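You operate a simulated robot arm through the tools that you are given. There is no shell and no other tool. Be economical: measure what you need, move in short steps, check, and stop when the job is done.

You run a simulated robot arm. Do the job below in one go: nothing can be reset, and whatever is moved stays where it is left.

## Task
Load the empty post: steel ring, brass ring, steel ring, brass ring.

It is judged by the outcome, as a careful person would: the job done as asked, and still so three seconds after it is handed in. It fails if anything else is knocked over, pushed out of place, dropped, spilled or broken.

## Robot
A 7-joint arm with a two-finger parallel gripper, fixed in place. Base frame: the origin is at the foot of the arm, x ahead of it, y to its left, z up. Readings come in cm, rad, newtons and seconds.
Its first joint turns from -1.152 to 1.152 rad. Payload 2.4 kg.
The tool frame sits at the grasp point between the pads (the TCP): z along the fingers, y along the line on which they close. The tips reach 3 cm beyond it. Largest opening 9.4 cm; finger width 2.8, thickness 1; the body of the gripper, 5 by 9.6 cm, starts 5.5 cm behind the TCP.
Orientation is that of the tool frame in the base frame, as a unit quaternion [w, x, y, z]. With the fingers straight down and closing along the base's y, the tool's x points along the base's -x, its y along +y and its z along -z.

## Interface
- The arm moves only by the tool servo_tool. Its argument "deltas" is a list of rows, each a list of 3 entries, a list of its own where there are three numbers: the shift along the tool's x, y, z in units of 100 mm (1.0 is 100 mm), then the turn, a rotation vector about the tool's x, y, z in units of 120 degrees (1.0 is 120 degrees), then the opening, from 0 (shut) to 1 (fully open). In form: [[[tx, ty, tz], [ax, ay, az], gripper], ...]. A call has 1 to 20 rows; each row is the pose to reach, as a shift and turn from the pose commanded when the call began, along the tool's axes at that moment. A call with a number of a shift or a turn outside -1 to 1 is refused whole. A row lasts 0.2 s, in which the tool goes at most 5 cm and 0.15 rad; a call with a longer step from one row to the next is refused whole, and so is a gripper value outside its range. Where a pose cannot be reached the arm comes as near as it can. A force on the tool above 40 N (or 10 N above the force at the start of the call, whichever is more), or a blocked arm, ends the call early, and 0.2 s more pass. Each finger travels about 15.3 cm/s and halts on what it meets, pressing with about 36 N; the grip force reading is that of the motor and also rises with nothing between the fingers. The clock runs only during rows and for 0.2 s after the last one: add rows that repeat a pose to give the fingers time. It gives the time, the measured TCP pose, the force on the tool (base axes), the opening and the grip force at its end, in the units of the frame above (readings bear some noise).
- Cameras (640 x 400 px; columns grow to the right, rows downward): "scene" is fixed at [4.89, 48.46, 144.94]; the picture's right is [-0.63, -0.77, 0.00], its down [-0.41, 0.34, -0.85] and it looks along [0.66, -0.54, -0.53] (base axes); focal length 323 px, centre (320, 200). "wrist" rides on the gripper at [7.6, 1.4, -10.2] in the tool frame; the picture's right is [-0.18, 0.98, 0.00], its down [-0.75, -0.14, -0.64] and it looks along [-0.63, -0.12, 0.77] (tool axes); focal length 243 px, centre (320, 200).
- get_image(camera): a new picture of that camera. No time passes.
- probe_pixels(camera, pixels): there is no depth. For up to 12 entries [column, row, z] of the newest picture of that camera ("zoom" is the newest enlarged one), the place [x, y] in the base frame at which the ray of that pixel passes the height z, good to about 0.3 cm. No time passes.
- inspect(camera, box): a new picture of the part [left, top, right, bottom] of that camera's present view, enlarged. No time passes.
- sign_off(): hands the job in; it is judged then, once.

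Keep the steps short. Do not move on a guess: measure, check each grasp and each placing, and mend mistakes. In all there are 80 turns and 38 pictures (those below and enlarged ones count). Leave the gripper open and the arm clear of the work at the hand-in unless told otherwise, and finish with a single line.

The tools are called after "Emit:" as a command line: name --argument value ..., lists and objects as JSON in quotes. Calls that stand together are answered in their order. servo_tool: Moves the arm, as the interface text tells. Its arguments: {"type":"object","properties":{"deltas":{"type":"array"}},"required":["deltas"]} The other tools are called the same way: get_image (camera) takes a picture; probe_pixels (camera, pixels) gives the place at which the rays of pixels pass given heights; inspect (camera, box) takes an enlarged picture of a part of a camera's view; sign_off () hands the job in.

At the start:

```text
time: 0.0
tcp_pos: [24.42, 23.78, 120.94]
tool_rot: [0.0, 0.0, 1.0, 0.001]
contact_force: [-0.1, 0.1, 0.6]
opening: 9.4
grip_force: 0.1
```

scene: 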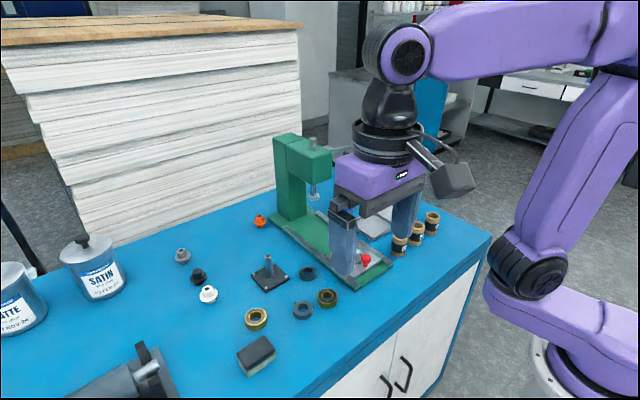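
wrist: 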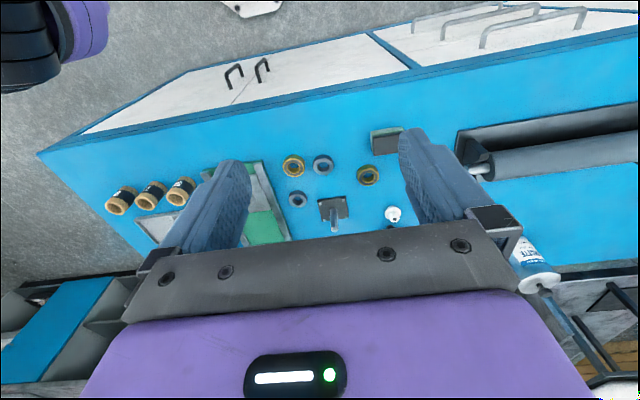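

I see a post on a plate near scene (269,272), and about four rings at (307,273), (303,310), (327,298) and (256,318). I'll enlarge both views to tell steel from brass.

Emit:
inspect --camera "scene" --box '[220, 240, 360, 340]'

Emit:
inspect --camera "wrist" --box '[250, 120, 420, 240]'

```text
4.00 times, centred on (290, 290) of scene
```

zoom: 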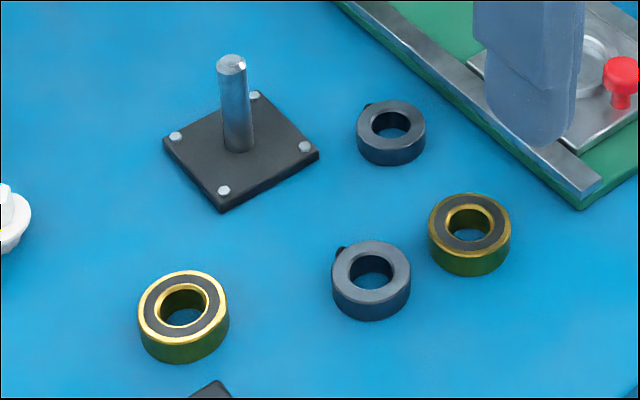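

```text
3.33 times, centred on (335, 180) of wrist
```

zoom: 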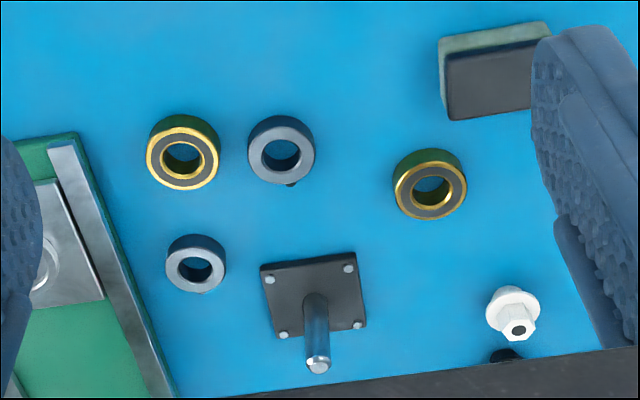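

Two steel collars and two gold-edged brass rings are visible. I'll locate their top-face centres, their edges and the post in the wrist zoom and the scene picture.

Emit:
probe_pixels --camera "zoom" --pixels '[[182, 158, 51.3], [147, 158, 51.3], [219, 158, 51.3], [282, 156, 51.3], [248, 156, 51.3], [316, 156, 51.3], [430, 190, 51.3], [196, 267, 51.3], [166, 267, 51.3], [226, 267, 51.3], [318, 366, 57], [314, 297, 50.5]]'

Emit:
probe_pixels --camera "scene" --pixels '[[327.3, 295, 51.3], [302.6, 308, 51.3], [255.7, 316, 51.3], [307.5, 270.5, 51.3], [270.7, 256, 57], [270.7, 256, 55.5], [270.7, 256, 58.5], [269.5, 276, 50.5], [261, 274, 50.5], [299.5, 276, 50.5], [276, 291, 50.5], [283, 264, 50.5]]'

```text
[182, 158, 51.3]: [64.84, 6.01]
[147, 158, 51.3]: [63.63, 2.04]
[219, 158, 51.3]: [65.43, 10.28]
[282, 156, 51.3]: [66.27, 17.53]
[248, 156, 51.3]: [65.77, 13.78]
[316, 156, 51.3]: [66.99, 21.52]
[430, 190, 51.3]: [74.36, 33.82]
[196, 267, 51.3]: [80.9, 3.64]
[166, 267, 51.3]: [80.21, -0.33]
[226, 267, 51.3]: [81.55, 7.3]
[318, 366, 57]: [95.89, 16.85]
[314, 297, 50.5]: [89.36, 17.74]
```

```text
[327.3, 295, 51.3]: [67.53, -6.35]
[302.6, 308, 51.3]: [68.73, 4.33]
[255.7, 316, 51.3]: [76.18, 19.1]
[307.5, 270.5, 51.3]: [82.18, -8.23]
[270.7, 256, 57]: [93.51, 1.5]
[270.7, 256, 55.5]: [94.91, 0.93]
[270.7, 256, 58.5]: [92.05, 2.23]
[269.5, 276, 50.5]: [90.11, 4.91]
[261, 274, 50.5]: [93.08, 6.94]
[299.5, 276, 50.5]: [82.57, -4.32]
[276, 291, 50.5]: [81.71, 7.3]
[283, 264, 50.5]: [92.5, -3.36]
```

Triangulating the two views puts the ring tops at z≈86–87 and the post top at z≈93.4, near (57, 21). That is well above the stated surface height of 49.8, so I won't use that number. The projected fingertips match the picture, so the camera data looks sound. Next I'll make a short, high move forward to measure again from another viewpoint.

Emit:
servo_tool --deltas '[[[-0.3, 0, 0.1], [0, 0, 0], 1], [[-0.6, 0, 0.2], [0, 0, 0], 1], [[-0.9, 0, 0.3], [0, 0, 0], 1], [[-1.0, 0, 0.4], [0, 0, 0], 1], [[-1.0, 0, 0.4], [0, 0, 0], 1]]'

Emit:
get_image --camera "wrist"

Emit:
get_image --camera "scene"

```text
time: 1.2
tcp_pos: [34.51, 23.88, 116.84]
tool_rot: [0.001, -0.001, 1.0, 0.0]
contact_force: [-0.4, -0.6, -0.2]
opening: 9.41
grip_force: 0.0
```

```text
33 pictures are left
```

wrist: 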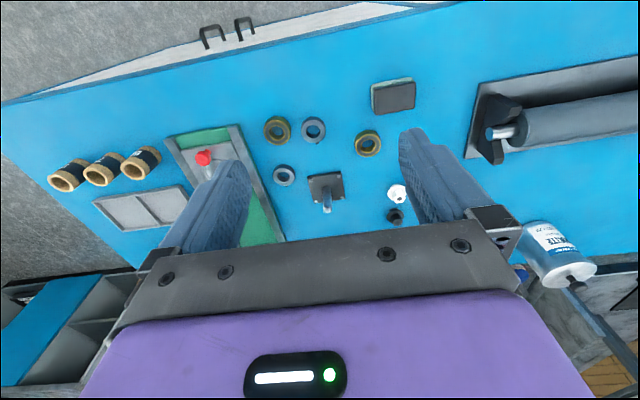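

```text
32 pictures are left
```

scene: 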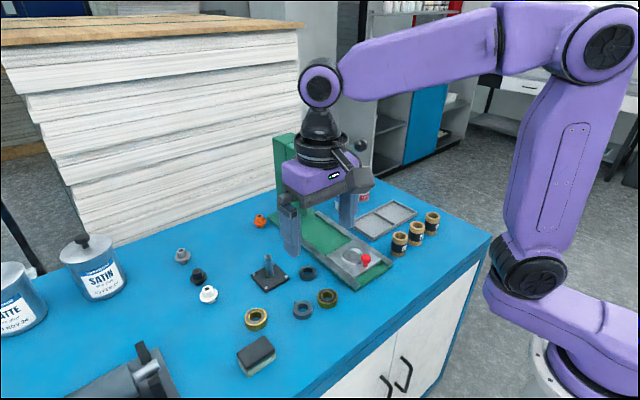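

I'll enlarge the wrist view so I can triangulate precisely.

Emit:
inspect --camera "wrist" --box '[250, 100, 410, 220]'

```text
3.33 times, centred on (330, 160) of wrist
```

zoom: 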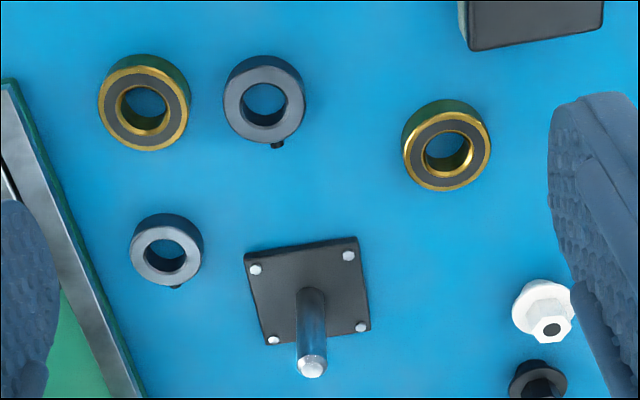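

Now I'll probe the same features at z≈86.8 for the ring tops and 93.4 for the post, using both cameras.

Emit:
probe_pixels --camera "zoom" --pixels '[[145, 107, 86.8], [264, 103, 86.8], [446, 150, 86.8], [167, 254, 86.8], [98, 107, 86.8], [190, 107, 86.8], [224, 103, 86.8], [305, 103, 86.8], [131, 254, 86.8], [203, 254, 86.8], [312, 367, 93.4], [312, 367, 92]]'

Emit:
probe_pixels --camera "zoom" --pixels '[[244, 252, 85.6], [356, 237, 85.6], [370, 330, 85.6], [266, 346, 85.6], [308, 290, 85.6], [143, 97, 85.2], [125, 107, 86.8], [166, 107, 86.8], [244, 107, 86.8], [285, 107, 86.8], [300, 340, 90], [326, 340, 90]]'

Emit:
probe_pixels --camera "scene" --pixels '[[327.3, 295, 86.8], [302.6, 308, 86.8], [255.7, 316, 86.8], [307.5, 270.5, 86.8], [270.7, 256, 93.4], [270.7, 256, 92], [261, 274, 85.6], [299.5, 278, 85.6], [276, 291, 85.6], [283, 264, 85.6]]'

```text
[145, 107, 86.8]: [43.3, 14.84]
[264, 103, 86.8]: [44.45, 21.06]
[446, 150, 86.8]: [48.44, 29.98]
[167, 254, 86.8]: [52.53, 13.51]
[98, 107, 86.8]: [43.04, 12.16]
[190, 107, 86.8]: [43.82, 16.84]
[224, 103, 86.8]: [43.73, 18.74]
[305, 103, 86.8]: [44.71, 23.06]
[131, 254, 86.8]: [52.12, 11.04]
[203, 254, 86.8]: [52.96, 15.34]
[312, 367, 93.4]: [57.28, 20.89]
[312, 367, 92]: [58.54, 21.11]
```

```text
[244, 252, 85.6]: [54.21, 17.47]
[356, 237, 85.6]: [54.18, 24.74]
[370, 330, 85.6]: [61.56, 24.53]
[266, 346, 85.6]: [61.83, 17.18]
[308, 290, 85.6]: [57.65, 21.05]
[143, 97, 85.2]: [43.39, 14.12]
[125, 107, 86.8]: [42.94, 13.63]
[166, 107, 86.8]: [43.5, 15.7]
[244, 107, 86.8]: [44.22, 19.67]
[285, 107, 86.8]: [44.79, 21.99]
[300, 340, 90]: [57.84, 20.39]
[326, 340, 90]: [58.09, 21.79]
```

```text
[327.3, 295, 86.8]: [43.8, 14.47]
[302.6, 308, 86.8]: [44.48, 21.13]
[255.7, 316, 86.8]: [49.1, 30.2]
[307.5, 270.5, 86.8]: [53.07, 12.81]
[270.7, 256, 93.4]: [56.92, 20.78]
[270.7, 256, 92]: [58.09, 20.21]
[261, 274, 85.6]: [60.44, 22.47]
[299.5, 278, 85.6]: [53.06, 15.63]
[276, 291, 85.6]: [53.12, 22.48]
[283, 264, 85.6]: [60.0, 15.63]
```

My plate-corner columns were 10 px off because I misread the zoom crop, so I'll probe them again.

Emit:
probe_pixels --camera "scene" --pixels '[[267.9, 255.8, 93.4], [267.9, 255.8, 92], [267.9, 255.8, 94.5], [250.8, 275.8, 85.6], [289.5, 278.8, 85.6], [265, 292, 85.6], [273.8, 263.8, 85.6], [269.5, 277, 85.6], [269.5, 277, 86.2]]'

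```text
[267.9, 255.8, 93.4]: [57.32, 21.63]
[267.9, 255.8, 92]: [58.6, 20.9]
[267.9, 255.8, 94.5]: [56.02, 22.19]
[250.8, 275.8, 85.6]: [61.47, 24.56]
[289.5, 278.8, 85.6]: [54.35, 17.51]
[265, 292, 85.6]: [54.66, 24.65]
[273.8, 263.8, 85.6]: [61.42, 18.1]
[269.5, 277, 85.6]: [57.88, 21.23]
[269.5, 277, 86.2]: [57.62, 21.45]
```

The plate centre is (57.9, 21.1), the post top is at z≈92.3 and the plate top is about 85.6. The press lies close to the far steel ring, so before going there I'll probe the press outline.

Emit:
inspect --camera "scene" --box '[240, 120, 400, 300]'

Emit:
probe_pixels --camera "scene" --pixels '[[270, 220, 85.6], [356, 284, 85.6], [394, 263, 85.6], [313, 233, 86], [332, 160, 104], [332, 150, 106], [275, 140, 106]]'

```text
2.22 times, centred on (320, 210) of scene
```

zoom: 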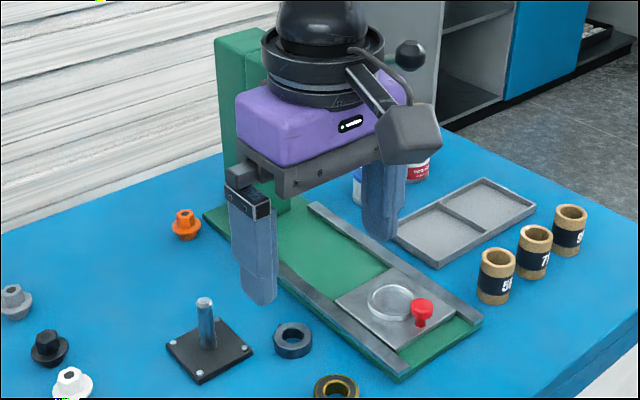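

```text
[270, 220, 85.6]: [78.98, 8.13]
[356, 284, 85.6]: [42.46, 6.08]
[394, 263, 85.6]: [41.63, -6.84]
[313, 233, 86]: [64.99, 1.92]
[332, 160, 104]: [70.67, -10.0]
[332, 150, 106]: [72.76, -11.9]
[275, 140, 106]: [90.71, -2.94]
```

Press column and head are at x > 62 and its near rail edge is around y≈6–8, so the far steel ring at (52.8, 13.2) can be reached with the jaws closing along y. I'll move toward a point above it, staying high.

Emit:
servo_tool --deltas '[[[-0.2, -0.2, 0.15], [0, 0, 0], 0.8], [[-0.4, -0.45, 0.35], [0, 0, 0], 0.75], [[-0.6, -0.7, 0.5], [0, 0, 0], 0.7], [[-0.8, -0.9, 0.7], [0, 0, 0], 0.7], [[-0.95, -1.0, 0.9], [0, 0, 0], 0.7], [[-0.95, -1.0, 1.0], [0, 0, 0], 0.7], [[-0.95, -1.0, 1.0], [0, 0, 0], 0.7]]'

Emit:
get_image --camera "wrist"

```text
time: 2.8
tcp_pos: [44.05, 13.78, 106.96]
tool_rot: [0.0, 0.0, 1.0, 0.0]
contact_force: [0.5, 0.4, 0.6]
opening: 6.59
grip_force: 0.0
```

```text
29 pictures are left
```

wrist: 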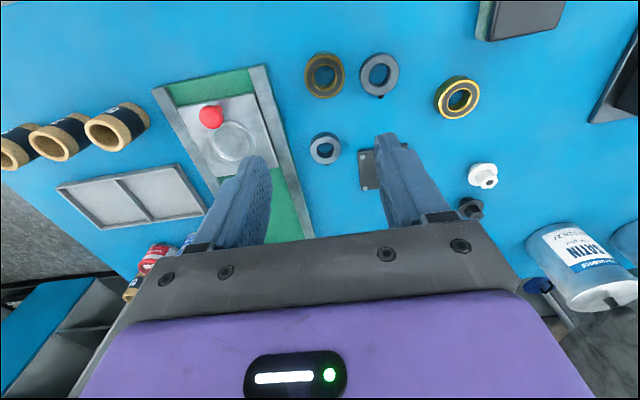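

Ring D shows at (325,149) and the others are above it. I'll enlarge and probe again from this closer view.

Emit:
inspect --camera "wrist" --box '[285, 40, 445, 190]'

```text
2.67 times, centred on (365, 115) of wrist
```

zoom: 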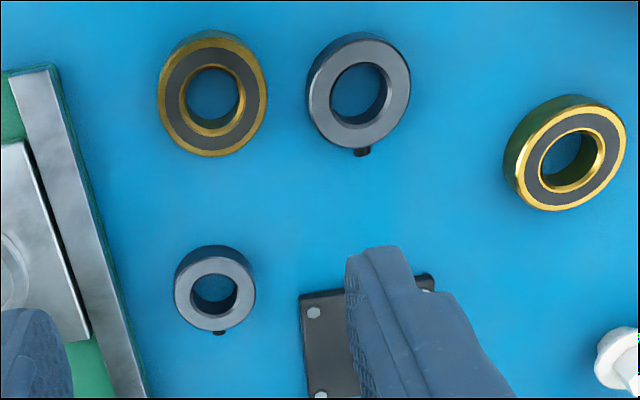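

Emit:
probe_pixels --camera "zoom" --pixels '[[214, 293, 86.8], [214, 293, 86.3], [173, 293, 86.8], [255, 293, 86.8], [212, 97, 86.8], [359, 95, 86.8], [571, 158, 86.8], [135, 300, 86.2], [300, 295, 85.6], [214, 282, 85.2]]'

```text
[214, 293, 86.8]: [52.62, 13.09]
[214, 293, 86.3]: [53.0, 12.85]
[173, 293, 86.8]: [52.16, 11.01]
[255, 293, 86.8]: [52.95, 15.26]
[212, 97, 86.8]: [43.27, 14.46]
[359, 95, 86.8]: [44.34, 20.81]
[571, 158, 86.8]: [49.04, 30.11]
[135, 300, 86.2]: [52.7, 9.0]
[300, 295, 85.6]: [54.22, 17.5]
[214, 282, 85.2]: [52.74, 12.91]
```

Ring D is at (52.7, 13.15), with the rail at y≈9.0 and the plate edge at y≈17.5. I'll narrow the jaws to 5.4 cm and go above it at z≈97.

Emit:
servo_tool --deltas '[[[-0.3, -0.03, 0.2], [0, 0, 0], 0.6], [[-0.6, -0.063, 0.4], [0, 0, 0], 0.575], [[-0.865, -0.063, 0.7], [0, 0, 0], 0.575], [[-0.865, -0.063, 1.0], [0, 0, 0], 0.575], [[-0.865, -0.063, 1.0], [0, 0, 0], 0.575]]'

Emit:
get_image --camera "wrist"

Emit:
inspect --camera "scene" --box '[240, 180, 400, 300]'

```text
time: 4.0
tcp_pos: [52.4, 13.11, 96.71]
tool_rot: [0.0, 0.0, 1.0, 0.0]
contact_force: [0.0, -0.2, 0.4]
opening: 5.39
grip_force: 0.2
```

```text
27 pictures are left
```

wrist: 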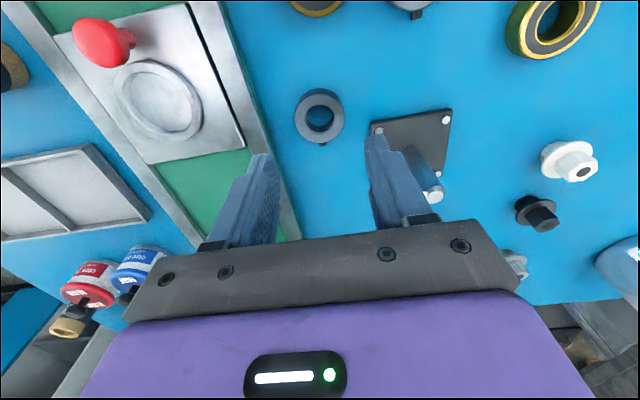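

```text
3.33 times, centred on (320, 240) of scene
```

zoom: 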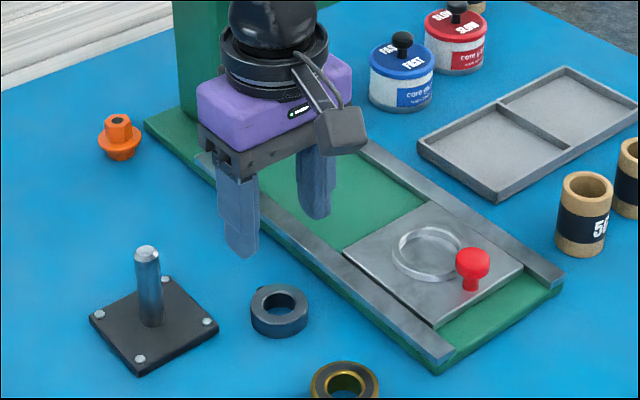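

Emit:
probe_pixels --camera "wrist" --pixels '[[320, 118, 86.8], [320, 118, 86.4], [295, 118, 86.8], [345, 118, 86.8], [320, 113, 85.2], [434, 192, 92.3], [376, 123, 85.6]]'

Emit:
probe_pixels --camera "zoom" --pixels '[[279, 302, 86.8], [279, 302, 86.4], [251, 302, 86.8], [308, 302, 86.8], [147, 253, 92.3], [152, 322, 85.6]]'

```text
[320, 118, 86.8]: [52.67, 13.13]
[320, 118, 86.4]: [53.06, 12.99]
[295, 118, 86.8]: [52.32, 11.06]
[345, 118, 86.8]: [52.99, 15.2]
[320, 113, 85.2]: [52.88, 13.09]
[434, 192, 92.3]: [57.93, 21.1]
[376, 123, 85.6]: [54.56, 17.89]
```

```text
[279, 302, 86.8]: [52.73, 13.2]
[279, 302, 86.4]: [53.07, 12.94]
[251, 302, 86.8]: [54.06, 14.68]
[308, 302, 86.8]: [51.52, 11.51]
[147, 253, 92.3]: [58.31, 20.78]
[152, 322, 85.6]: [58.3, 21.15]
```

All the views agree on D at (52.7, 13.15) with its top at 86.8, and the post at (58.1, 21.0). I'll descend slowly to TCP z≈88.7, which puts the tips around 85.7.

Emit:
servo_tool --deltas '[[[-0.025, 0.004, 0.2], [0, 0, 0], 0.575], [[-0.025, 0.004, 0.4], [0, 0, 0], 0.575], [[-0.025, 0.004, 0.55], [0, 0, 0], 0.575], [[-0.025, 0.004, 0.65], [0, 0, 0], 0.575], [[-0.025, 0.004, 0.72], [0, 0, 0], 0.575], [[-0.025, 0.004, 0.78], [0, 0, 0], 0.575], [[-0.025, 0.004, 0.8], [0, 0, 0], 0.575], [[-0.025, 0.004, 0.8], [0, 0, 0], 0.575]]'

Emit:
get_image --camera "wrist"

Emit:
inspect --camera "scene" --box '[260, 210, 360, 300]'

```text
time: 5.8
tcp_pos: [52.91, 13.15, 88.86]
tool_rot: [0.0, 0.0, 1.0, 0.0]
contact_force: [-0.1, -0.1, 0.7]
opening: 5.41
grip_force: 0.1
```

```text
25 pictures are left
```

wrist: 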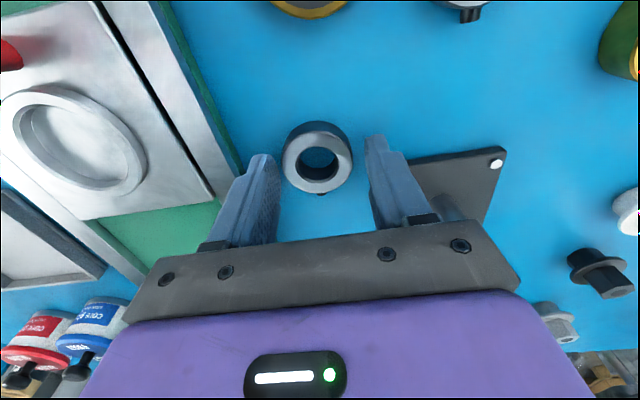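

```text
4.44 times, centred on (310, 255) of scene
```

zoom: 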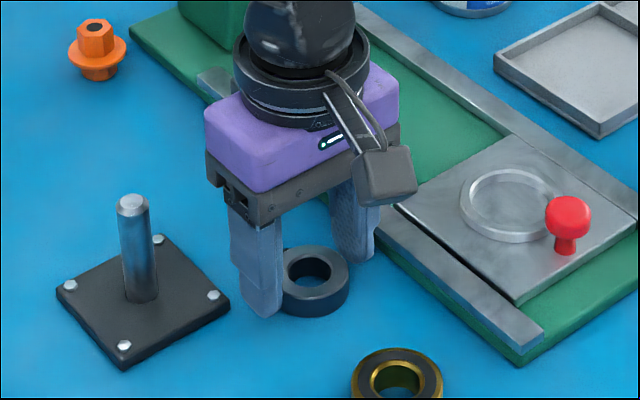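

The jaws seem to straddle ring D. I'll check its position in this close view.

Emit:
probe_pixels --camera "wrist" --pixels '[[317, 164, 86.8], [317, 164, 87.2], [284, 164, 86.8], [352, 164, 86.8], [317, 156, 85.2], [317, 156, 84.8]]'

```text
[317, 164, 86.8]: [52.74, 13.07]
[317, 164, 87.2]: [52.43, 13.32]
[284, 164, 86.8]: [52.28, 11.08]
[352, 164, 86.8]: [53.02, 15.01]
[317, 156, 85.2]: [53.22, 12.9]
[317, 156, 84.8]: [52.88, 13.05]
```

The ring is at (52.74, 13.07). I'll go 0.4 cm lower and close.

Emit:
servo_tool --deltas '[[[0.01, -0.005, 0.02], [0, 0, 0], 0.575], [[0.015, -0.005, 0.04], [0, 0, 0], 0.575], [[0.015, -0.005, 0.04], [0, 0, 0], 0.5], [[0.015, -0.005, 0.04], [0, 0, 0], 0.42], [[0.015, -0.005, 0.04], [0, 0, 0], 0.4], [[0.015, -0.005, 0.04], [0, 0, 0], 0.4]]'

```text
time: 7.2
tcp_pos: [52.68, 13.23, 88.59]
tool_rot: [0.0, 0.0, 1.0, 0.0]
contact_force: [-0.3, -0.3, -0.7]
opening: 4.27
grip_force: 36.3
```

Gripped: opening 4.27, force 36 N. Now I'll lift straight up 9 cm.

Emit:
servo_tool --deltas '[[[0, 0, -0.1], [0, 0, 0], 0.4], [[0, 0, -0.3], [0, 0, 0], 0.4], [[0, 0, -0.6], [0, 0, 0], 0.4], [[0, 0, -0.9], [0, 0, 0], 0.4], [[0, 0, -0.9], [0, 0, 0], 0.4]]'

Emit:
get_image --camera "wrist"

```text
time: 8.4
tcp_pos: [52.82, 13.03, 97.65]
tool_rot: [0.0, 0.0, 1.0, 0.0]
contact_force: [-0.1, -0.5, -1.5]
opening: 4.31
grip_force: 35.5
```

```text
23 pictures are left
```

wrist: 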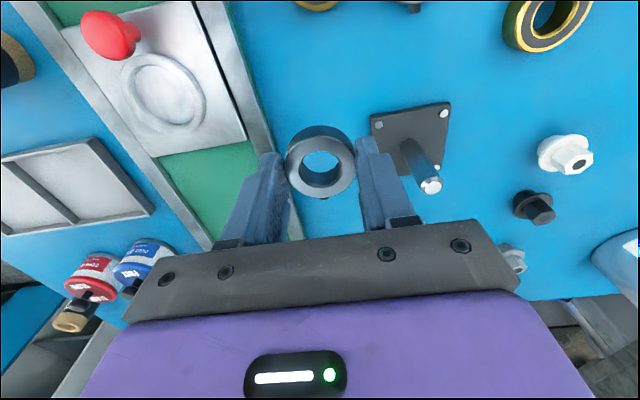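

The ring is held level, at about (320,167). I'll measure its centre relative to the TCP, and the post top, in this view.

Emit:
inspect --camera "wrist" --box '[270, 90, 460, 210]'

```text
3.33 times, centred on (365, 150) of wrist
```

zoom: 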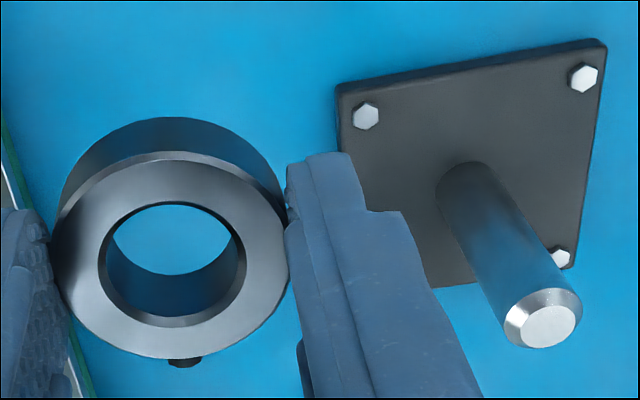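

Emit:
probe_pixels --camera "zoom" --pixels '[[171, 257, 95.86], [172, 257, 95.5], [548, 327, 92.3], [548, 327, 91.8], [548, 327, 92.8], [472, 188, 85.7], [520, 325, 92.3], [576, 325, 92.3], [337, 90, 85.6], [606, 45, 85.6]]'

Emit:
probe_pixels --camera "scene" --pixels '[[267.9, 255.8, 92.3], [267.9, 255.8, 91.8], [267.9, 255.8, 92.8]]'

```text
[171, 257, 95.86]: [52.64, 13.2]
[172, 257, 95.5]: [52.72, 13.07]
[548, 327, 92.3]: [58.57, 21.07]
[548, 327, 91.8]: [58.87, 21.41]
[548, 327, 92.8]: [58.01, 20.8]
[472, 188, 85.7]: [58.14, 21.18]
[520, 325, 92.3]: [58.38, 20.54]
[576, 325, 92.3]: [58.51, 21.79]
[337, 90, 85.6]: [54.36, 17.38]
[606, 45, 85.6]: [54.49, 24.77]
```

```text
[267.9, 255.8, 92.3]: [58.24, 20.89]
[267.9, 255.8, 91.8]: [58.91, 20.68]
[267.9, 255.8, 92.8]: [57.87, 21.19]
```

The post axis is at about (58.15, 21.05) with its top near 92.6. The ring sits ~0.1 cm short of the TCP in x. I'll raise 2 cm, then translate +5.4 in x and +8.0 in y.

Emit:
servo_tool --deltas '[[[0, 0, -0.2], [0, 0, 0], 0.4], [[-0.15, 0.2, -0.2], [0, 0, 0], 0.4], [[-0.3, 0.45, -0.2], [0, 0, 0], 0.4], [[-0.45, 0.65, -0.2], [0, 0, 0], 0.4], [[-0.54, 0.8, -0.2], [0, 0, 0], 0.4], [[-0.54, 0.8, -0.2], [0, 0, 0], 0.4], [[-0.54, 0.8, -0.2], [0, 0, 0], 0.4]]'

Emit:
inspect --camera "wrist" --box '[240, 80, 400, 220]'

Emit:
inspect --camera "scene" --box '[230, 200, 330, 300]'

```text
time: 10.0
tcp_pos: [58.13, 21.08, 99.78]
tool_rot: [-0.001, 0.0, 1.0, 0.0]
contact_force: [-0.6, 0.8, -1.7]
opening: 4.27
grip_force: 35.9
```

```text
2.86 times, centred on (320, 150) of wrist
```

zoom: 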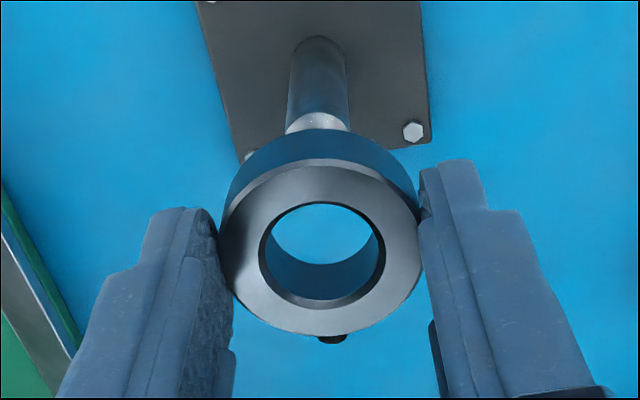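

```text
4.00 times, centred on (280, 250) of scene
```

zoom: 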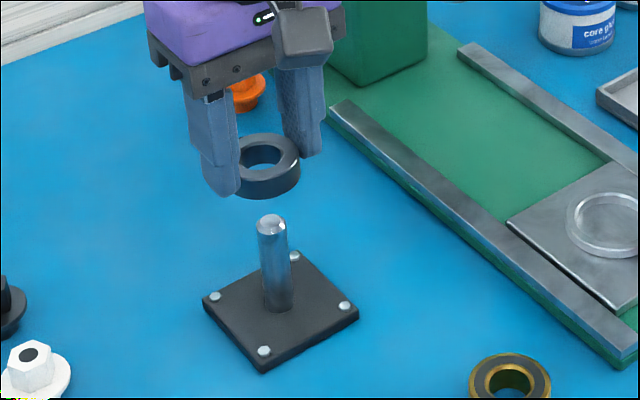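

Emit:
probe_pixels --camera "zoom" --pixels '[[264, 155, 97.9], [264, 155, 98.3], [271, 226, 92.6], [271, 224, 92.3], [278, 303, 85.7], [300, 157, 97.9]]'

Emit:
probe_pixels --camera "wrist" --pixels '[[320.3, 167, 97.98], [319.5, 123, 92.6], [319, 110, 89.5]]'

```text
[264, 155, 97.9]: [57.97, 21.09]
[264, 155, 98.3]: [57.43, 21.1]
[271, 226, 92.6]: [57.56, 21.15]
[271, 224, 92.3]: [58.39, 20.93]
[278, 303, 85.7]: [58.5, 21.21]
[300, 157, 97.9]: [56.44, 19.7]
```

```text
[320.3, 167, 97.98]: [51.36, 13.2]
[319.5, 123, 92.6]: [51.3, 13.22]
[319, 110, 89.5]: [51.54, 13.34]
```

The wrist probe there used the earlier picture, so I can only use it with an offset. I'll take a fresh wrist picture instead.

Emit:
get_image --camera "wrist"

Emit:
probe_pixels --camera "wrist" --pixels '[[320.3, 169.5, 97.98], [319, 101, 85.7], [319.2, 112, 89], [319.5, 121, 91.8], [309, 121, 91.8], [331, 121, 91.8]]'

```text
19 pictures are left
```

wrist: 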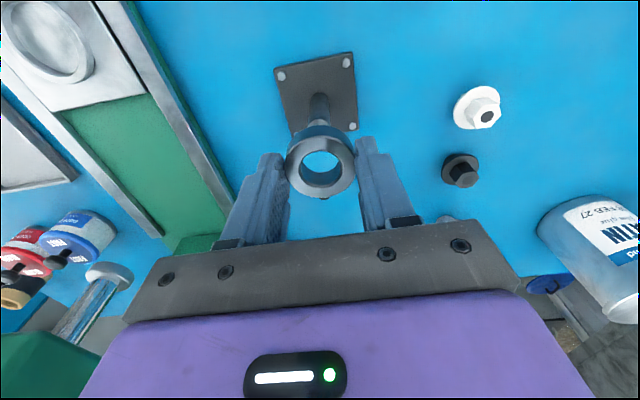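

```text
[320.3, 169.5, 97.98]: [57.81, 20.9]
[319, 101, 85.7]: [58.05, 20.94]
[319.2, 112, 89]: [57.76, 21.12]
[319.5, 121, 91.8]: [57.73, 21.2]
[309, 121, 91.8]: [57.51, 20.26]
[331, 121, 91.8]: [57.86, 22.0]
```

The ring is at about (57.9, 21.0) and the post at (58.1, 21.05). I'll shift +0.2 in x and lower until the ring just takes the post top, at about −4.6 cm.

Emit:
servo_tool --deltas '[[[-0.02, 0.005, 0.1], [0, 0, 0], 0.4], [[-0.02, 0.005, 0.25], [0, 0, 0], 0.4], [[-0.02, 0.005, 0.35], [0, 0, 0], 0.4], [[-0.02, 0.005, 0.41], [0, 0, 0], 0.4], [[-0.02, 0.005, 0.46], [0, 0, 0], 0.4], [[-0.02, 0.005, 0.5], [0, 0, 0], 0.4]]'

Emit:
inspect --camera "wrist" --box '[250, 90, 390, 220]'

```text
time: 11.4
tcp_pos: [58.23, 21.24, 94.55]
tool_rot: [-0.002, -0.001, 1.0, 0.0]
contact_force: [-9.2, -3.1, 1.3]
opening: 4.28
grip_force: 35.5
```

```text
3.08 times, centred on (320, 155) of wrist
```

zoom: 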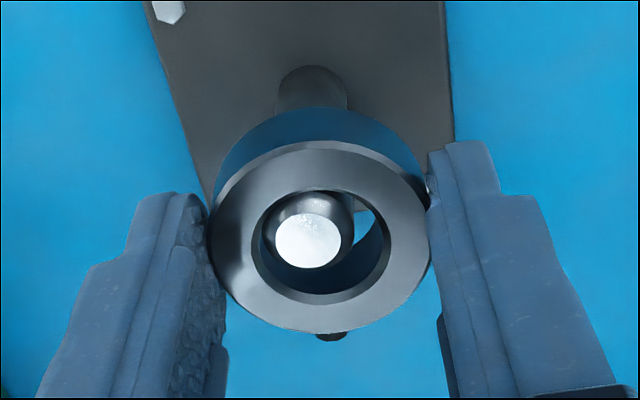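

The post is in the bore, but the ring presses on its near-left side (force −9 in x, −3 in y). I'll back off −0.25 x and −0.15 y before going further down.

Emit:
servo_tool --deltas '[[[0.015, -0.008, 0], [0, 0, 0], 0.4], [[0.025, -0.015, 0], [0, 0, 0], 0.4], [[0.025, -0.015, 0], [0, 0, 0], 0.4]]'

Emit:
inspect --camera "wrist" --box '[250, 90, 390, 220]'

```text
time: 12.2
tcp_pos: [58.1, 21.18, 94.65]
tool_rot: [0.002, 0.0, 1.0, 0.0]
contact_force: [0.4, 0.3, -1.8]
opening: 4.29
grip_force: 36.4
```

```text
3.08 times, centred on (320, 155) of wrist
```

zoom: 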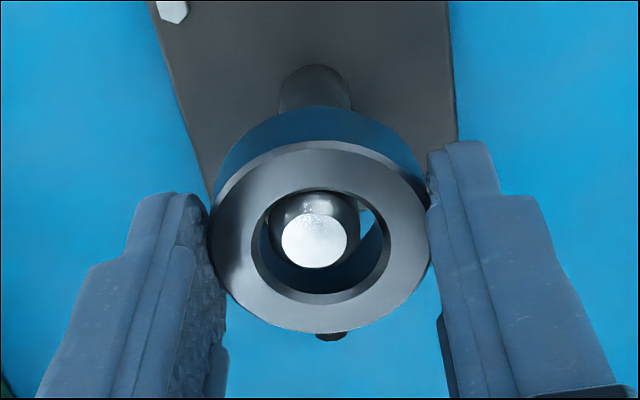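

The force is gone and the post is nearly centred. I'll trim −0.1 in y and lower gently toward the plate, with the seat expected at TCP z≈89.2.

Emit:
servo_tool --deltas '[[[0.005, -0.01, 0.05], [0, 0, 0], 0.4], [[0.005, -0.01, 0.13], [0, 0, 0], 0.4], [[0.005, -0.01, 0.21], [0, 0, 0], 0.4], [[0.005, -0.01, 0.29], [0, 0, 0], 0.4], [[0.005, -0.01, 0.36], [0, 0, 0], 0.4], [[0.005, -0.01, 0.42], [0, 0, 0], 0.4], [[0.005, -0.01, 0.46], [0, 0, 0], 0.4], [[0.005, -0.01, 0.49], [0, 0, 0], 0.4], [[0.005, -0.01, 0.51], [0, 0, 0], 0.4], [[0.005, -0.01, 0.53], [0, 0, 0], 0.4], [[0.005, -0.01, 0.55], [0, 0, 0], 0.4]]'

```text
time: 14.6
tcp_pos: [58.0, 20.97, 89.43]
tool_rot: [0.002, 0.0, 1.0, 0.001]
contact_force: [-5.2, -2.9, 22.7]
opening: 4.29
grip_force: 35.8
```

It's seated: 22.7 N upward at z 89.43. I'll ease up 0.1 cm, open to 5.6 cm and rise clear.

Emit:
servo_tool --deltas '[[[0.005, 0, -0.015], [0, 0, 0], 0.4], [[0.005, 0, -0.015], [0, 0, 0], 0.5], [[0.005, 0, -0.015], [0, 0, 0], 0.6], [[0.005, 0, -0.02], [0, 0, 0], 0.6], [[0.005, 0, -0.2], [0, 0, 0], 0.6], [[0.005, 0, -0.5], [0, 0, 0], 0.6], [[0.005, 0, -0.9], [0, 0, 0], 0.6], [[0.005, 0, -0.9], [0, 0, 0], 0.6]]'

Emit:
get_image --camera "wrist"

```text
time: 16.4
tcp_pos: [57.92, 20.98, 97.86]
tool_rot: [0.0, -0.001, 1.0, 0.0]
contact_force: [0.5, -0.4, -0.7]
opening: 5.64
grip_force: 0.0
```

```text
16 pictures are left
```

wrist: 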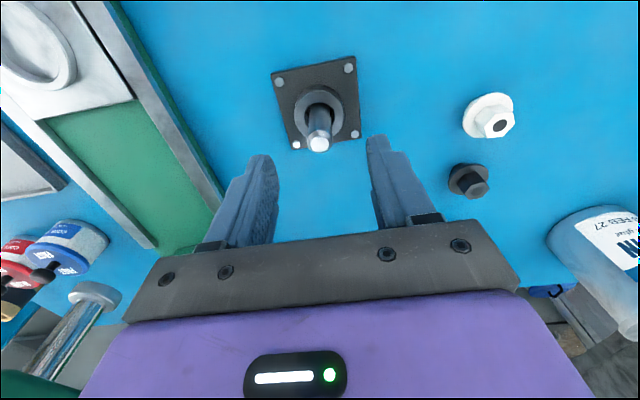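

Steel ring 1 is seated on the plate. Next is brass ring C near (49.05, 30.1); I'll move above it at the same height and look.

Emit:
servo_tool --deltas '[[[0.2, 0.2, -0.05], [0, 0, 0], 0.6], [[0.45, 0.45, -0.05], [0, 0, 0], 0.6], [[0.7, 0.7, -0.05], [0, 0, 0], 0.6], [[0.888, 0.915, 0], [0, 0, 0], 0.6], [[0.888, 0.915, 0.1], [0, 0, 0], 0.6], [[0.888, 0.915, 0.1], [0, 0, 0], 0.6]]'

Emit:
get_image --camera "wrist"

```text
time: 17.8
tcp_pos: [49.09, 30.38, 96.83]
tool_rot: [0.001, -0.001, 1.0, 0.0]
contact_force: [-0.8, 0.5, 0.6]
opening: 5.65
grip_force: 0.1
```

```text
15 pictures are left
```

wrist: 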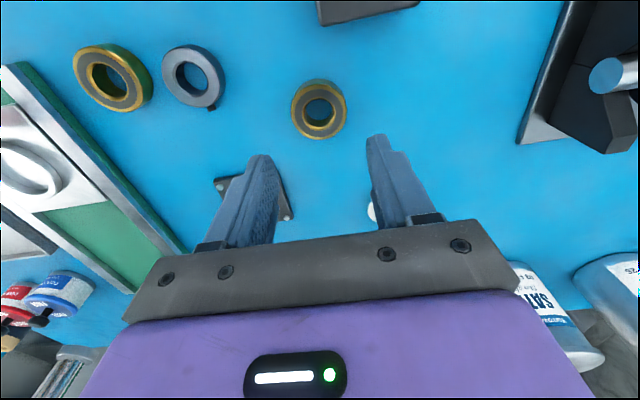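

Emit:
probe_pixels --camera "wrist" --pixels '[[319, 111, 86.8], [319, 111, 86.4], [291, 112, 86.8], [347, 112, 86.8], [322, 26, 86], [418, 6, 86], [110, 81, 86.8], [191, 78, 86.8], [376, 213, 86]]'

```text
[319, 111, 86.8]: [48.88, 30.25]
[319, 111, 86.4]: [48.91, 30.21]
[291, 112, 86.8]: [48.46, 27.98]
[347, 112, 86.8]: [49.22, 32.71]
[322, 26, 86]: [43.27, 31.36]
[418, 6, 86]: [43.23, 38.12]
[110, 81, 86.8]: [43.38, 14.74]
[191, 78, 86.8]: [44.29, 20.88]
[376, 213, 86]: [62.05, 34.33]
```

Brass C is at (48.95, 30.22) and clear of the block. I'll descend 8.2 cm and close.

Emit:
servo_tool --deltas '[[[0.01, -0.012, 0.2], [0, 0, 0], 0.6], [[0.01, -0.012, 0.4], [0, 0, 0], 0.6], [[0.01, -0.012, 0.55], [0, 0, 0], 0.6], [[0.01, -0.012, 0.65], [0, 0, 0], 0.6], [[0.01, -0.012, 0.74], [0, 0, 0], 0.6], [[0.01, -0.012, 0.79], [0, 0, 0], 0.6], [[0.01, -0.012, 0.82], [0, 0, 0], 0.6], [[0.01, -0.012, 0.82], [0, 0, 0], 0.6]]'

Emit:
inspect --camera "wrist" --box '[230, 80, 410, 220]'

```text
time: 19.6
tcp_pos: [48.88, 29.89, 88.79]
tool_rot: [0.0, 0.0, 1.0, 0.0]
contact_force: [0.1, -0.2, -0.4]
opening: 5.66
grip_force: 0.1
```

```text
2.86 times, centred on (320, 150) of wrist
```

zoom: 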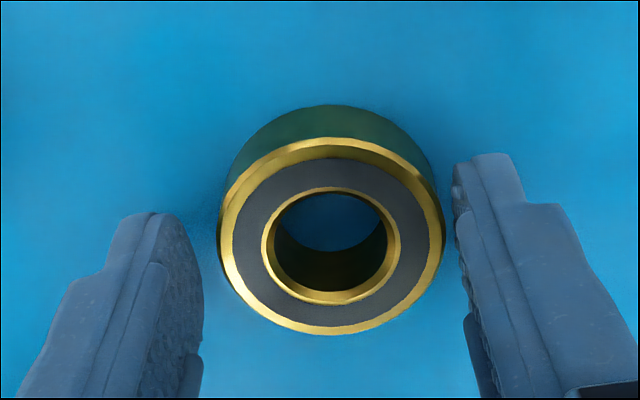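

The ring sits about 0.2 cm toward +y and 0.2 cm toward −x of the jaw centre. I'll trim, lower 0.2 and close.

Emit:
servo_tool --deltas '[[[0.02, 0.02, 0.02], [0, 0, 0], 0.6], [[0.02, 0.02, 0.02], [0, 0, 0], 0.6], [[0.02, 0.02, 0.02], [0, 0, 0], 0.52], [[0.02, 0.02, 0.02], [0, 0, 0], 0.46], [[0.02, 0.02, 0.02], [0, 0, 0], 0.44], [[0.02, 0.02, 0.02], [0, 0, 0], 0.44]]'

```text
time: 21.0
tcp_pos: [48.77, 30.14, 88.75]
tool_rot: [0.0, 0.0, 1.0, 0.0]
contact_force: [-0.4, 0.0, -0.1]
opening: 4.7
grip_force: 36.0
```

Gripped: 4.70 cm, 36 N. Lifting 10 cm, then part of the way toward the post.

Emit:
servo_tool --deltas '[[[0, 0, -0.1], [0, 0, 0], 0.44], [[0, 0, -0.3], [0, 0, 0], 0.44], [[0, 0, -0.6], [0, 0, 0], 0.44], [[0, 0, -0.9], [0, 0, 0], 0.44], [[0, 0, -1.0], [0, 0, 0], 0.44], [[-0.2, -0.2, -1.0], [0, 0, 0], 0.44], [[-0.45, -0.45, -1.0], [0, 0, 0], 0.44], [[-0.7, -0.7, -1.0], [0, 0, 0], 0.44], [[-0.918, -0.92, -1.0], [0, 0, 0], 0.44], [[-0.918, -0.92, -1.0], [0, 0, 0], 0.44], [[-0.918, -0.92, -1.0], [0, 0, 0], 0.44]]'

Emit:
inspect --camera "wrist" --box '[240, 80, 400, 220]'

```text
time: 23.4
tcp_pos: [57.87, 20.99, 98.62]
tool_rot: [0.0, -0.001, 1.0, 0.0]
contact_force: [0.5, -0.2, -1.8]
opening: 4.69
grip_force: 36.3
```

```text
2.86 times, centred on (320, 150) of wrist
```

zoom: 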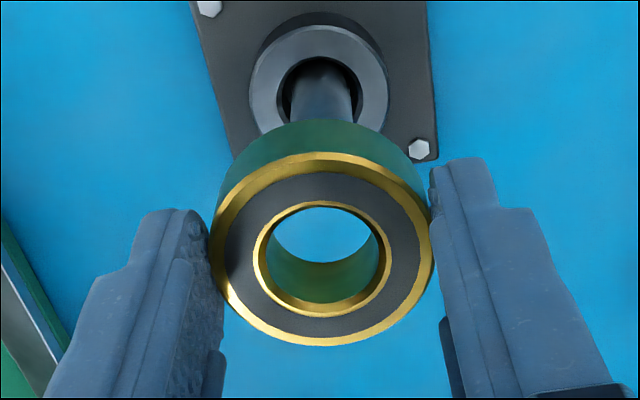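

The ring is centred in the jaws like the first one. I'll lower 3.6 cm so it just takes the post.

Emit:
servo_tool --deltas '[[[0, 0, 0.1], [0, 0, 0], 0.44], [[0, 0, 0.2], [0, 0, 0], 0.44], [[0, 0, 0.28], [0, 0, 0], 0.44], [[0, 0, 0.33], [0, 0, 0], 0.44], [[0, 0, 0.36], [0, 0, 0], 0.44], [[0, 0, 0.36], [0, 0, 0], 0.44]]'

Emit:
inspect --camera "wrist" --box '[250, 90, 390, 220]'

```text
time: 24.8
tcp_pos: [57.83, 21.2, 94.89]
tool_rot: [0.0, 0.0, 1.0, 0.0]
contact_force: [-0.1, 0.0, -1.4]
opening: 4.73
grip_force: 35.9
```

```text
3.08 times, centred on (320, 155) of wrist
```

zoom: 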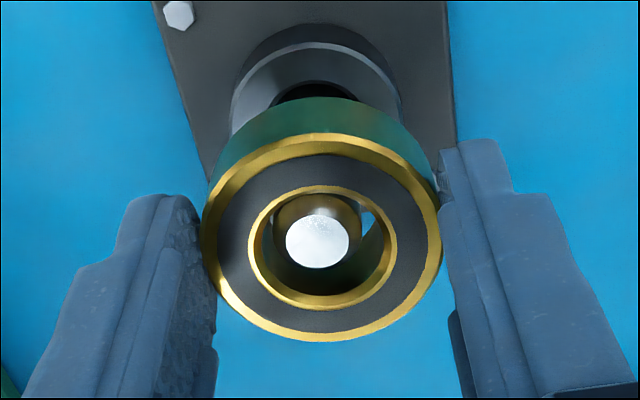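

The post is inside the bore with no contact. I'll lower gently until it seats on the steel ring, expected near z≈91.2.

Emit:
servo_tool --deltas '[[[0.005, -0.006, 0.08], [0, 0, 0], 0.44], [[0.005, -0.006, 0.16], [0, 0, 0], 0.44], [[0.005, -0.006, 0.22], [0, 0, 0], 0.44], [[0.005, -0.006, 0.27], [0, 0, 0], 0.44], [[0.005, -0.006, 0.31], [0, 0, 0], 0.44], [[0.005, -0.006, 0.33], [0, 0, 0], 0.44], [[0.005, -0.006, 0.35], [0, 0, 0], 0.44], [[0.005, -0.006, 0.37], [0, 0, 0], 0.44], [[0.005, -0.006, 0.39], [0, 0, 0], 0.44], [[0.005, -0.006, 0.41], [0, 0, 0], 0.44], [[0.005, -0.006, 0.43], [0, 0, 0], 0.44]]'

```text
time: 27.2
tcp_pos: [57.95, 21.14, 90.95]
tool_rot: [0.004, 0.0, 1.0, 0.001]
contact_force: [-1.2, 2.4, 27.3]
opening: 4.73
grip_force: 35.9
```

Seated: 27 N at z 90.95, about one ring height above the first. I'll ease up, open and rise.

Emit:
servo_tool --deltas '[[[0, 0, -0.025], [0, 0, 0], 0.44], [[0, 0, -0.025], [0, 0, 0], 0.54], [[0, 0, -0.025], [0, 0, 0], 0.64], [[0, 0, -0.03], [0, 0, 0], 0.64], [[0, 0, -0.2], [0, 0, 0], 0.64], [[0, 0, -0.5], [0, 0, 0], 0.64], [[0, 0, -0.85], [0, 0, 0], 0.64], [[0, 0, -0.85], [0, 0, 0], 0.64]]'

Emit:
inspect --camera "scene" --box '[230, 220, 350, 330]'

```text
time: 29.0
tcp_pos: [57.91, 21.01, 99.23]
tool_rot: [0.0, 0.0, 1.0, 0.0]
contact_force: [-0.4, 0.0, 0.1]
opening: 6.04
grip_force: 0.0
```

```text
3.64 times, centred on (290, 275) of scene
```

zoom: 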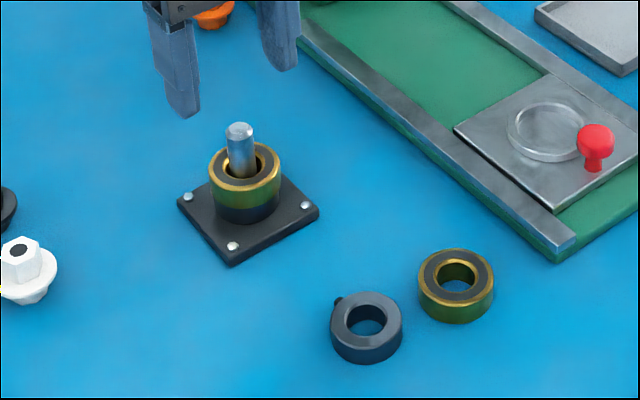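

Brass sits squarely on steel. The remaining steel ring B is near (44.4, 20.95) and close to brass A, with its set-screw on the far side. I'll move back over B and then turn the jaws 45° so they miss both.

Emit:
servo_tool --deltas '[[[0.3, 0, 0], [0, 0, 0], 0.64], [[0.6, 0, 0], [0, 0, 0], 0.62], [[0.9, 0, 0], [0, 0, 0], 0.6], [[1.0, 0, 0], [0, 0, 0], 0.58], [[1.0, 0, 0], [0, 0, 0], 0.575]]'

Emit:
servo_tool --deltas '[[[0.1, 0, 0], [0, 0, -0.06], 0.575], [[0.2, 0, 0], [0, 0, -0.125], 0.575], [[0.3, 0, 0.05], [0, 0, -0.19], 0.575], [[0.35, -0.005, 0.1], [0, 0, -0.25], 0.575], [[0.35, -0.005, 0.15], [0, 0, -0.315], 0.575], [[0.35, -0.005, 0.2], [0, 0, -0.375], 0.575], [[0.35, -0.005, 0.2], [0, 0, -0.375], 0.575]]'

Emit:
get_image --camera "wrist"

```text
time: 30.2
tcp_pos: [47.93, 20.95, 99.07]
tool_rot: [0.0, -0.001, 1.0, 0.0]
contact_force: [-0.3, 0.2, -0.1]
opening: 5.42
grip_force: 0.0
```

```text
time: 31.8
tcp_pos: [44.23, 20.9, 97.13]
tool_rot: [0.0, -0.384, 0.924, -0.001]
contact_force: [0.1, -0.6, -0.2]
opening: 5.4
grip_force: 0.1
```

```text
10 pictures are left
```

wrist: 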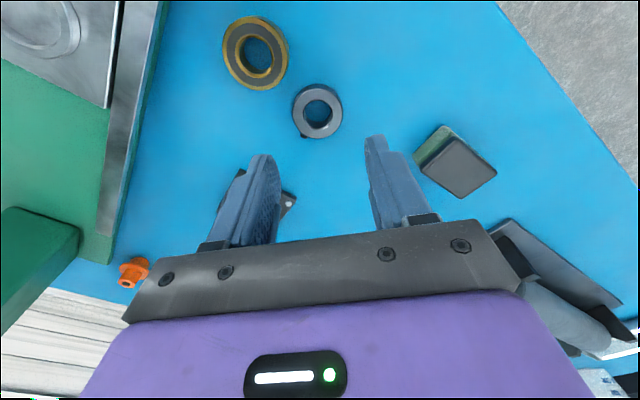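

Emit:
probe_pixels --camera "wrist" --pixels '[[318, 112, 86.8], [292, 112, 86.8], [344, 112, 86.8], [318, 85, 86.8], [318, 138, 86.8], [255, 54, 86.8]]'

```text
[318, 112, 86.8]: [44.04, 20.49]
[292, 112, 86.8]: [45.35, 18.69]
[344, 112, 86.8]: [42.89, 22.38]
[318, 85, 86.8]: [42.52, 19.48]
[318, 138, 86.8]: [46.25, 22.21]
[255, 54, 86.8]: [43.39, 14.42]
```

Ring B is at about (44.3, 20.8), and its screw (304,137) is clear of the jaw line. I'll descend to just above grasp height and check.

Emit:
servo_tool --deltas '[[[0, -0.008, 0.2], [0, 0, 0], 0.575], [[0, -0.008, 0.4], [0, 0, 0], 0.575], [[0, -0.008, 0.55], [0, 0, 0], 0.575], [[0, -0.008, 0.65], [0, 0, 0], 0.575], [[0, -0.008, 0.74], [0, 0, 0], 0.575], [[0, -0.008, 0.79], [0, 0, 0], 0.575], [[0, -0.008, 0.82], [0, 0, 0], 0.575], [[0, -0.008, 0.82], [0, 0, 0], 0.575]]'

Emit:
inspect --camera "wrist" --box '[240, 80, 400, 220]'

```text
time: 33.6
tcp_pos: [44.49, 20.81, 88.85]
tool_rot: [0.0, -0.382, 0.924, 0.0]
contact_force: [0.0, -0.7, 0.0]
opening: 5.41
grip_force: 0.0
```

```text
2.86 times, centred on (320, 150) of wrist
```

zoom: 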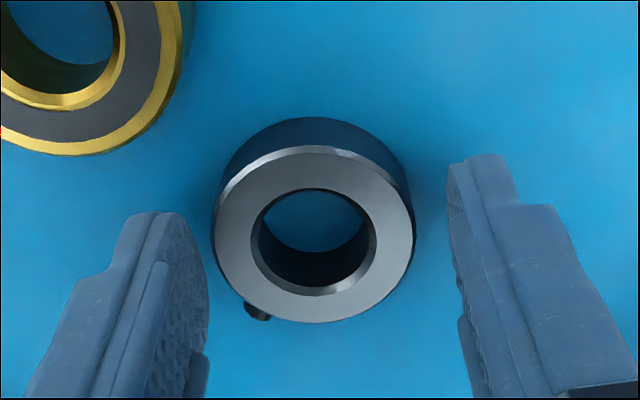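

Small trim: +0.02 in tool x, −0.014 in tool y and 0.2 cm down. The screw stays clear of the left jaw. Then I'll close.

Emit:
servo_tool --deltas '[[[0.022, -0.014, 0.02], [0, 0, 0], 0.575], [[0.022, -0.014, 0.02], [0, 0, 0], 0.575], [[0.022, -0.014, 0.02], [0, 0, 0], 0.5], [[0.022, -0.014, 0.02], [0, 0, 0], 0.42], [[0.022, -0.014, 0.02], [0, 0, 0], 0.4], [[0.022, -0.014, 0.02], [0, 0, 0], 0.4]]'

```text
time: 35.0
tcp_pos: [44.29, 20.67, 88.85]
tool_rot: [0.0, -0.382, 0.924, 0.0]
contact_force: [-0.9, 0.2, 0.9]
opening: 4.29
grip_force: 36.3
```

Gripped: 4.29 cm, 36 N. I'll lift 10.5 cm, then turn back 45°.

Emit:
servo_tool --deltas '[[[0, 0, -0.1], [0, 0, 0], 0.4], [[0, 0, -0.3], [0, 0, 0], 0.4], [[0, 0, -0.6], [0, 0, 0], 0.4], [[0, 0, -0.9], [0, 0, 0], 0.4], [[0, 0, -1.0], [0, 0, 0.06], 0.4], [[0, 0, -1.0], [0, 0, 0.125], 0.4], [[0, 0, -1.0], [0, 0, 0.19], 0.4], [[0, 0, -1.0], [0, 0, 0.25], 0.4], [[0, 0, -1.0], [0, 0, 0.315], 0.4], [[0, 0, -1.0], [0, 0, 0.375], 0.4], [[0, 0, -1.0], [0, 0, 0.375], 0.4]]'

```text
time: 37.4
tcp_pos: [44.35, 20.53, 98.74]
tool_rot: [0.0, 0.001, 1.0, 0.0]
contact_force: [0.4, 0.2, -0.8]
opening: 4.29
grip_force: 36.4
```

Now I'll move to above the post in two straight moves.

Emit:
servo_tool --deltas '[[[-0.3, 0.01, -0.05], [0, 0, 0], 0.4], [[-0.6, 0.02, -0.05], [0, 0, 0], 0.4], [[-0.9, 0.03, -0.05], [0, 0, 0], 0.4], [[-1.0, 0.04, -0.05], [0, 0, 0], 0.4], [[-1.0, 0.04, -0.05], [0, 0, 0], 0.4]]'

Emit:
servo_tool --deltas '[[[-0.15, 0, 0], [0, 0, 0], 0.4], [[-0.3, 0, 0], [0, 0, 0], 0.4], [[-0.355, 0, 0], [0, 0, 0], 0.4], [[-0.355, 0, 0], [0, 0, 0], 0.4], [[-0.355, 0, 0], [0, 0, 0], 0.4]]'

Emit:
inspect --camera "wrist" --box '[240, 80, 400, 220]'

```text
time: 38.6
tcp_pos: [54.46, 21.05, 99.4]
tool_rot: [0.0, 0.0, 1.0, 0.0]
contact_force: [0.1, -0.2, -1.2]
opening: 4.32
grip_force: 35.9
```

```text
time: 39.8
tcp_pos: [57.87, 20.99, 99.39]
tool_rot: [-0.001, 0.0, 1.0, -0.001]
contact_force: [-0.8, 1.3, -1.1]
opening: 4.3
grip_force: 35.7
```

```text
2.86 times, centred on (320, 150) of wrist
```

zoom: 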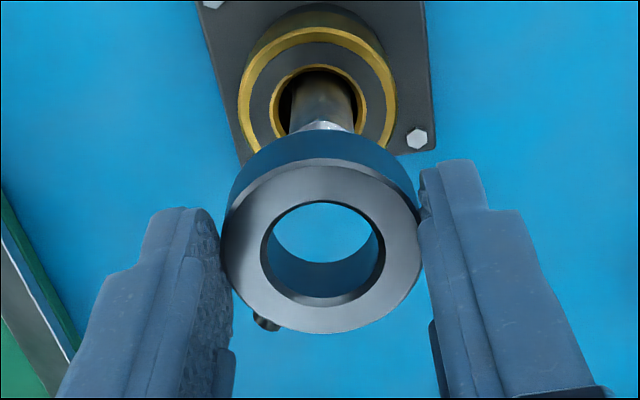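

Well centred. I'll lower 4.3 cm so the ring takes the post top.

Emit:
servo_tool --deltas '[[[0, 0, 0.1], [0, 0, 0], 0.4], [[0, 0, 0.22], [0, 0, 0], 0.4], [[0, 0, 0.32], [0, 0, 0], 0.4], [[0, 0, 0.38], [0, 0, 0], 0.4], [[0, 0, 0.42], [0, 0, 0], 0.4], [[0, 0, 0.43], [0, 0, 0], 0.4]]'

Emit:
inspect --camera "wrist" --box '[250, 90, 390, 220]'

```text
time: 41.2
tcp_pos: [57.9, 20.97, 94.97]
tool_rot: [0.0, -0.001, 1.0, 0.001]
contact_force: [0.1, 1.0, -2.7]
opening: 4.29
grip_force: 35.8
```

```text
3.08 times, centred on (320, 155) of wrist
```

zoom: 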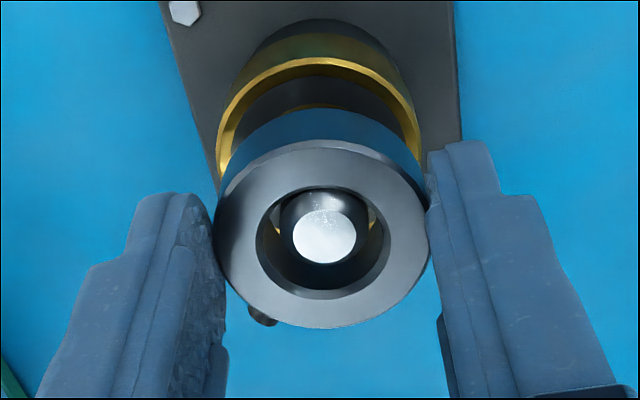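

The post is centred in the bore. I'll lower until it seats, expected near z≈92.6.

Emit:
servo_tool --deltas '[[[0, 0, 0.06], [0, 0, 0], 0.4], [[0, 0, 0.12], [0, 0, 0], 0.4], [[0, 0, 0.16], [0, 0, 0], 0.4], [[0, 0, 0.19], [0, 0, 0], 0.4], [[0, 0, 0.21], [0, 0, 0], 0.4], [[0, 0, 0.23], [0, 0, 0], 0.4], [[0, 0, 0.25], [0, 0, 0], 0.4], [[0, 0, 0.27], [0, 0, 0], 0.4], [[0, 0, 0.29], [0, 0, 0], 0.4]]'

```text
time: 43.2
tcp_pos: [57.96, 20.96, 92.34]
tool_rot: [0.003, -0.001, 1.0, 0.001]
contact_force: [4.5, -2.1, 25.1]
opening: 4.3
grip_force: 36.2
```

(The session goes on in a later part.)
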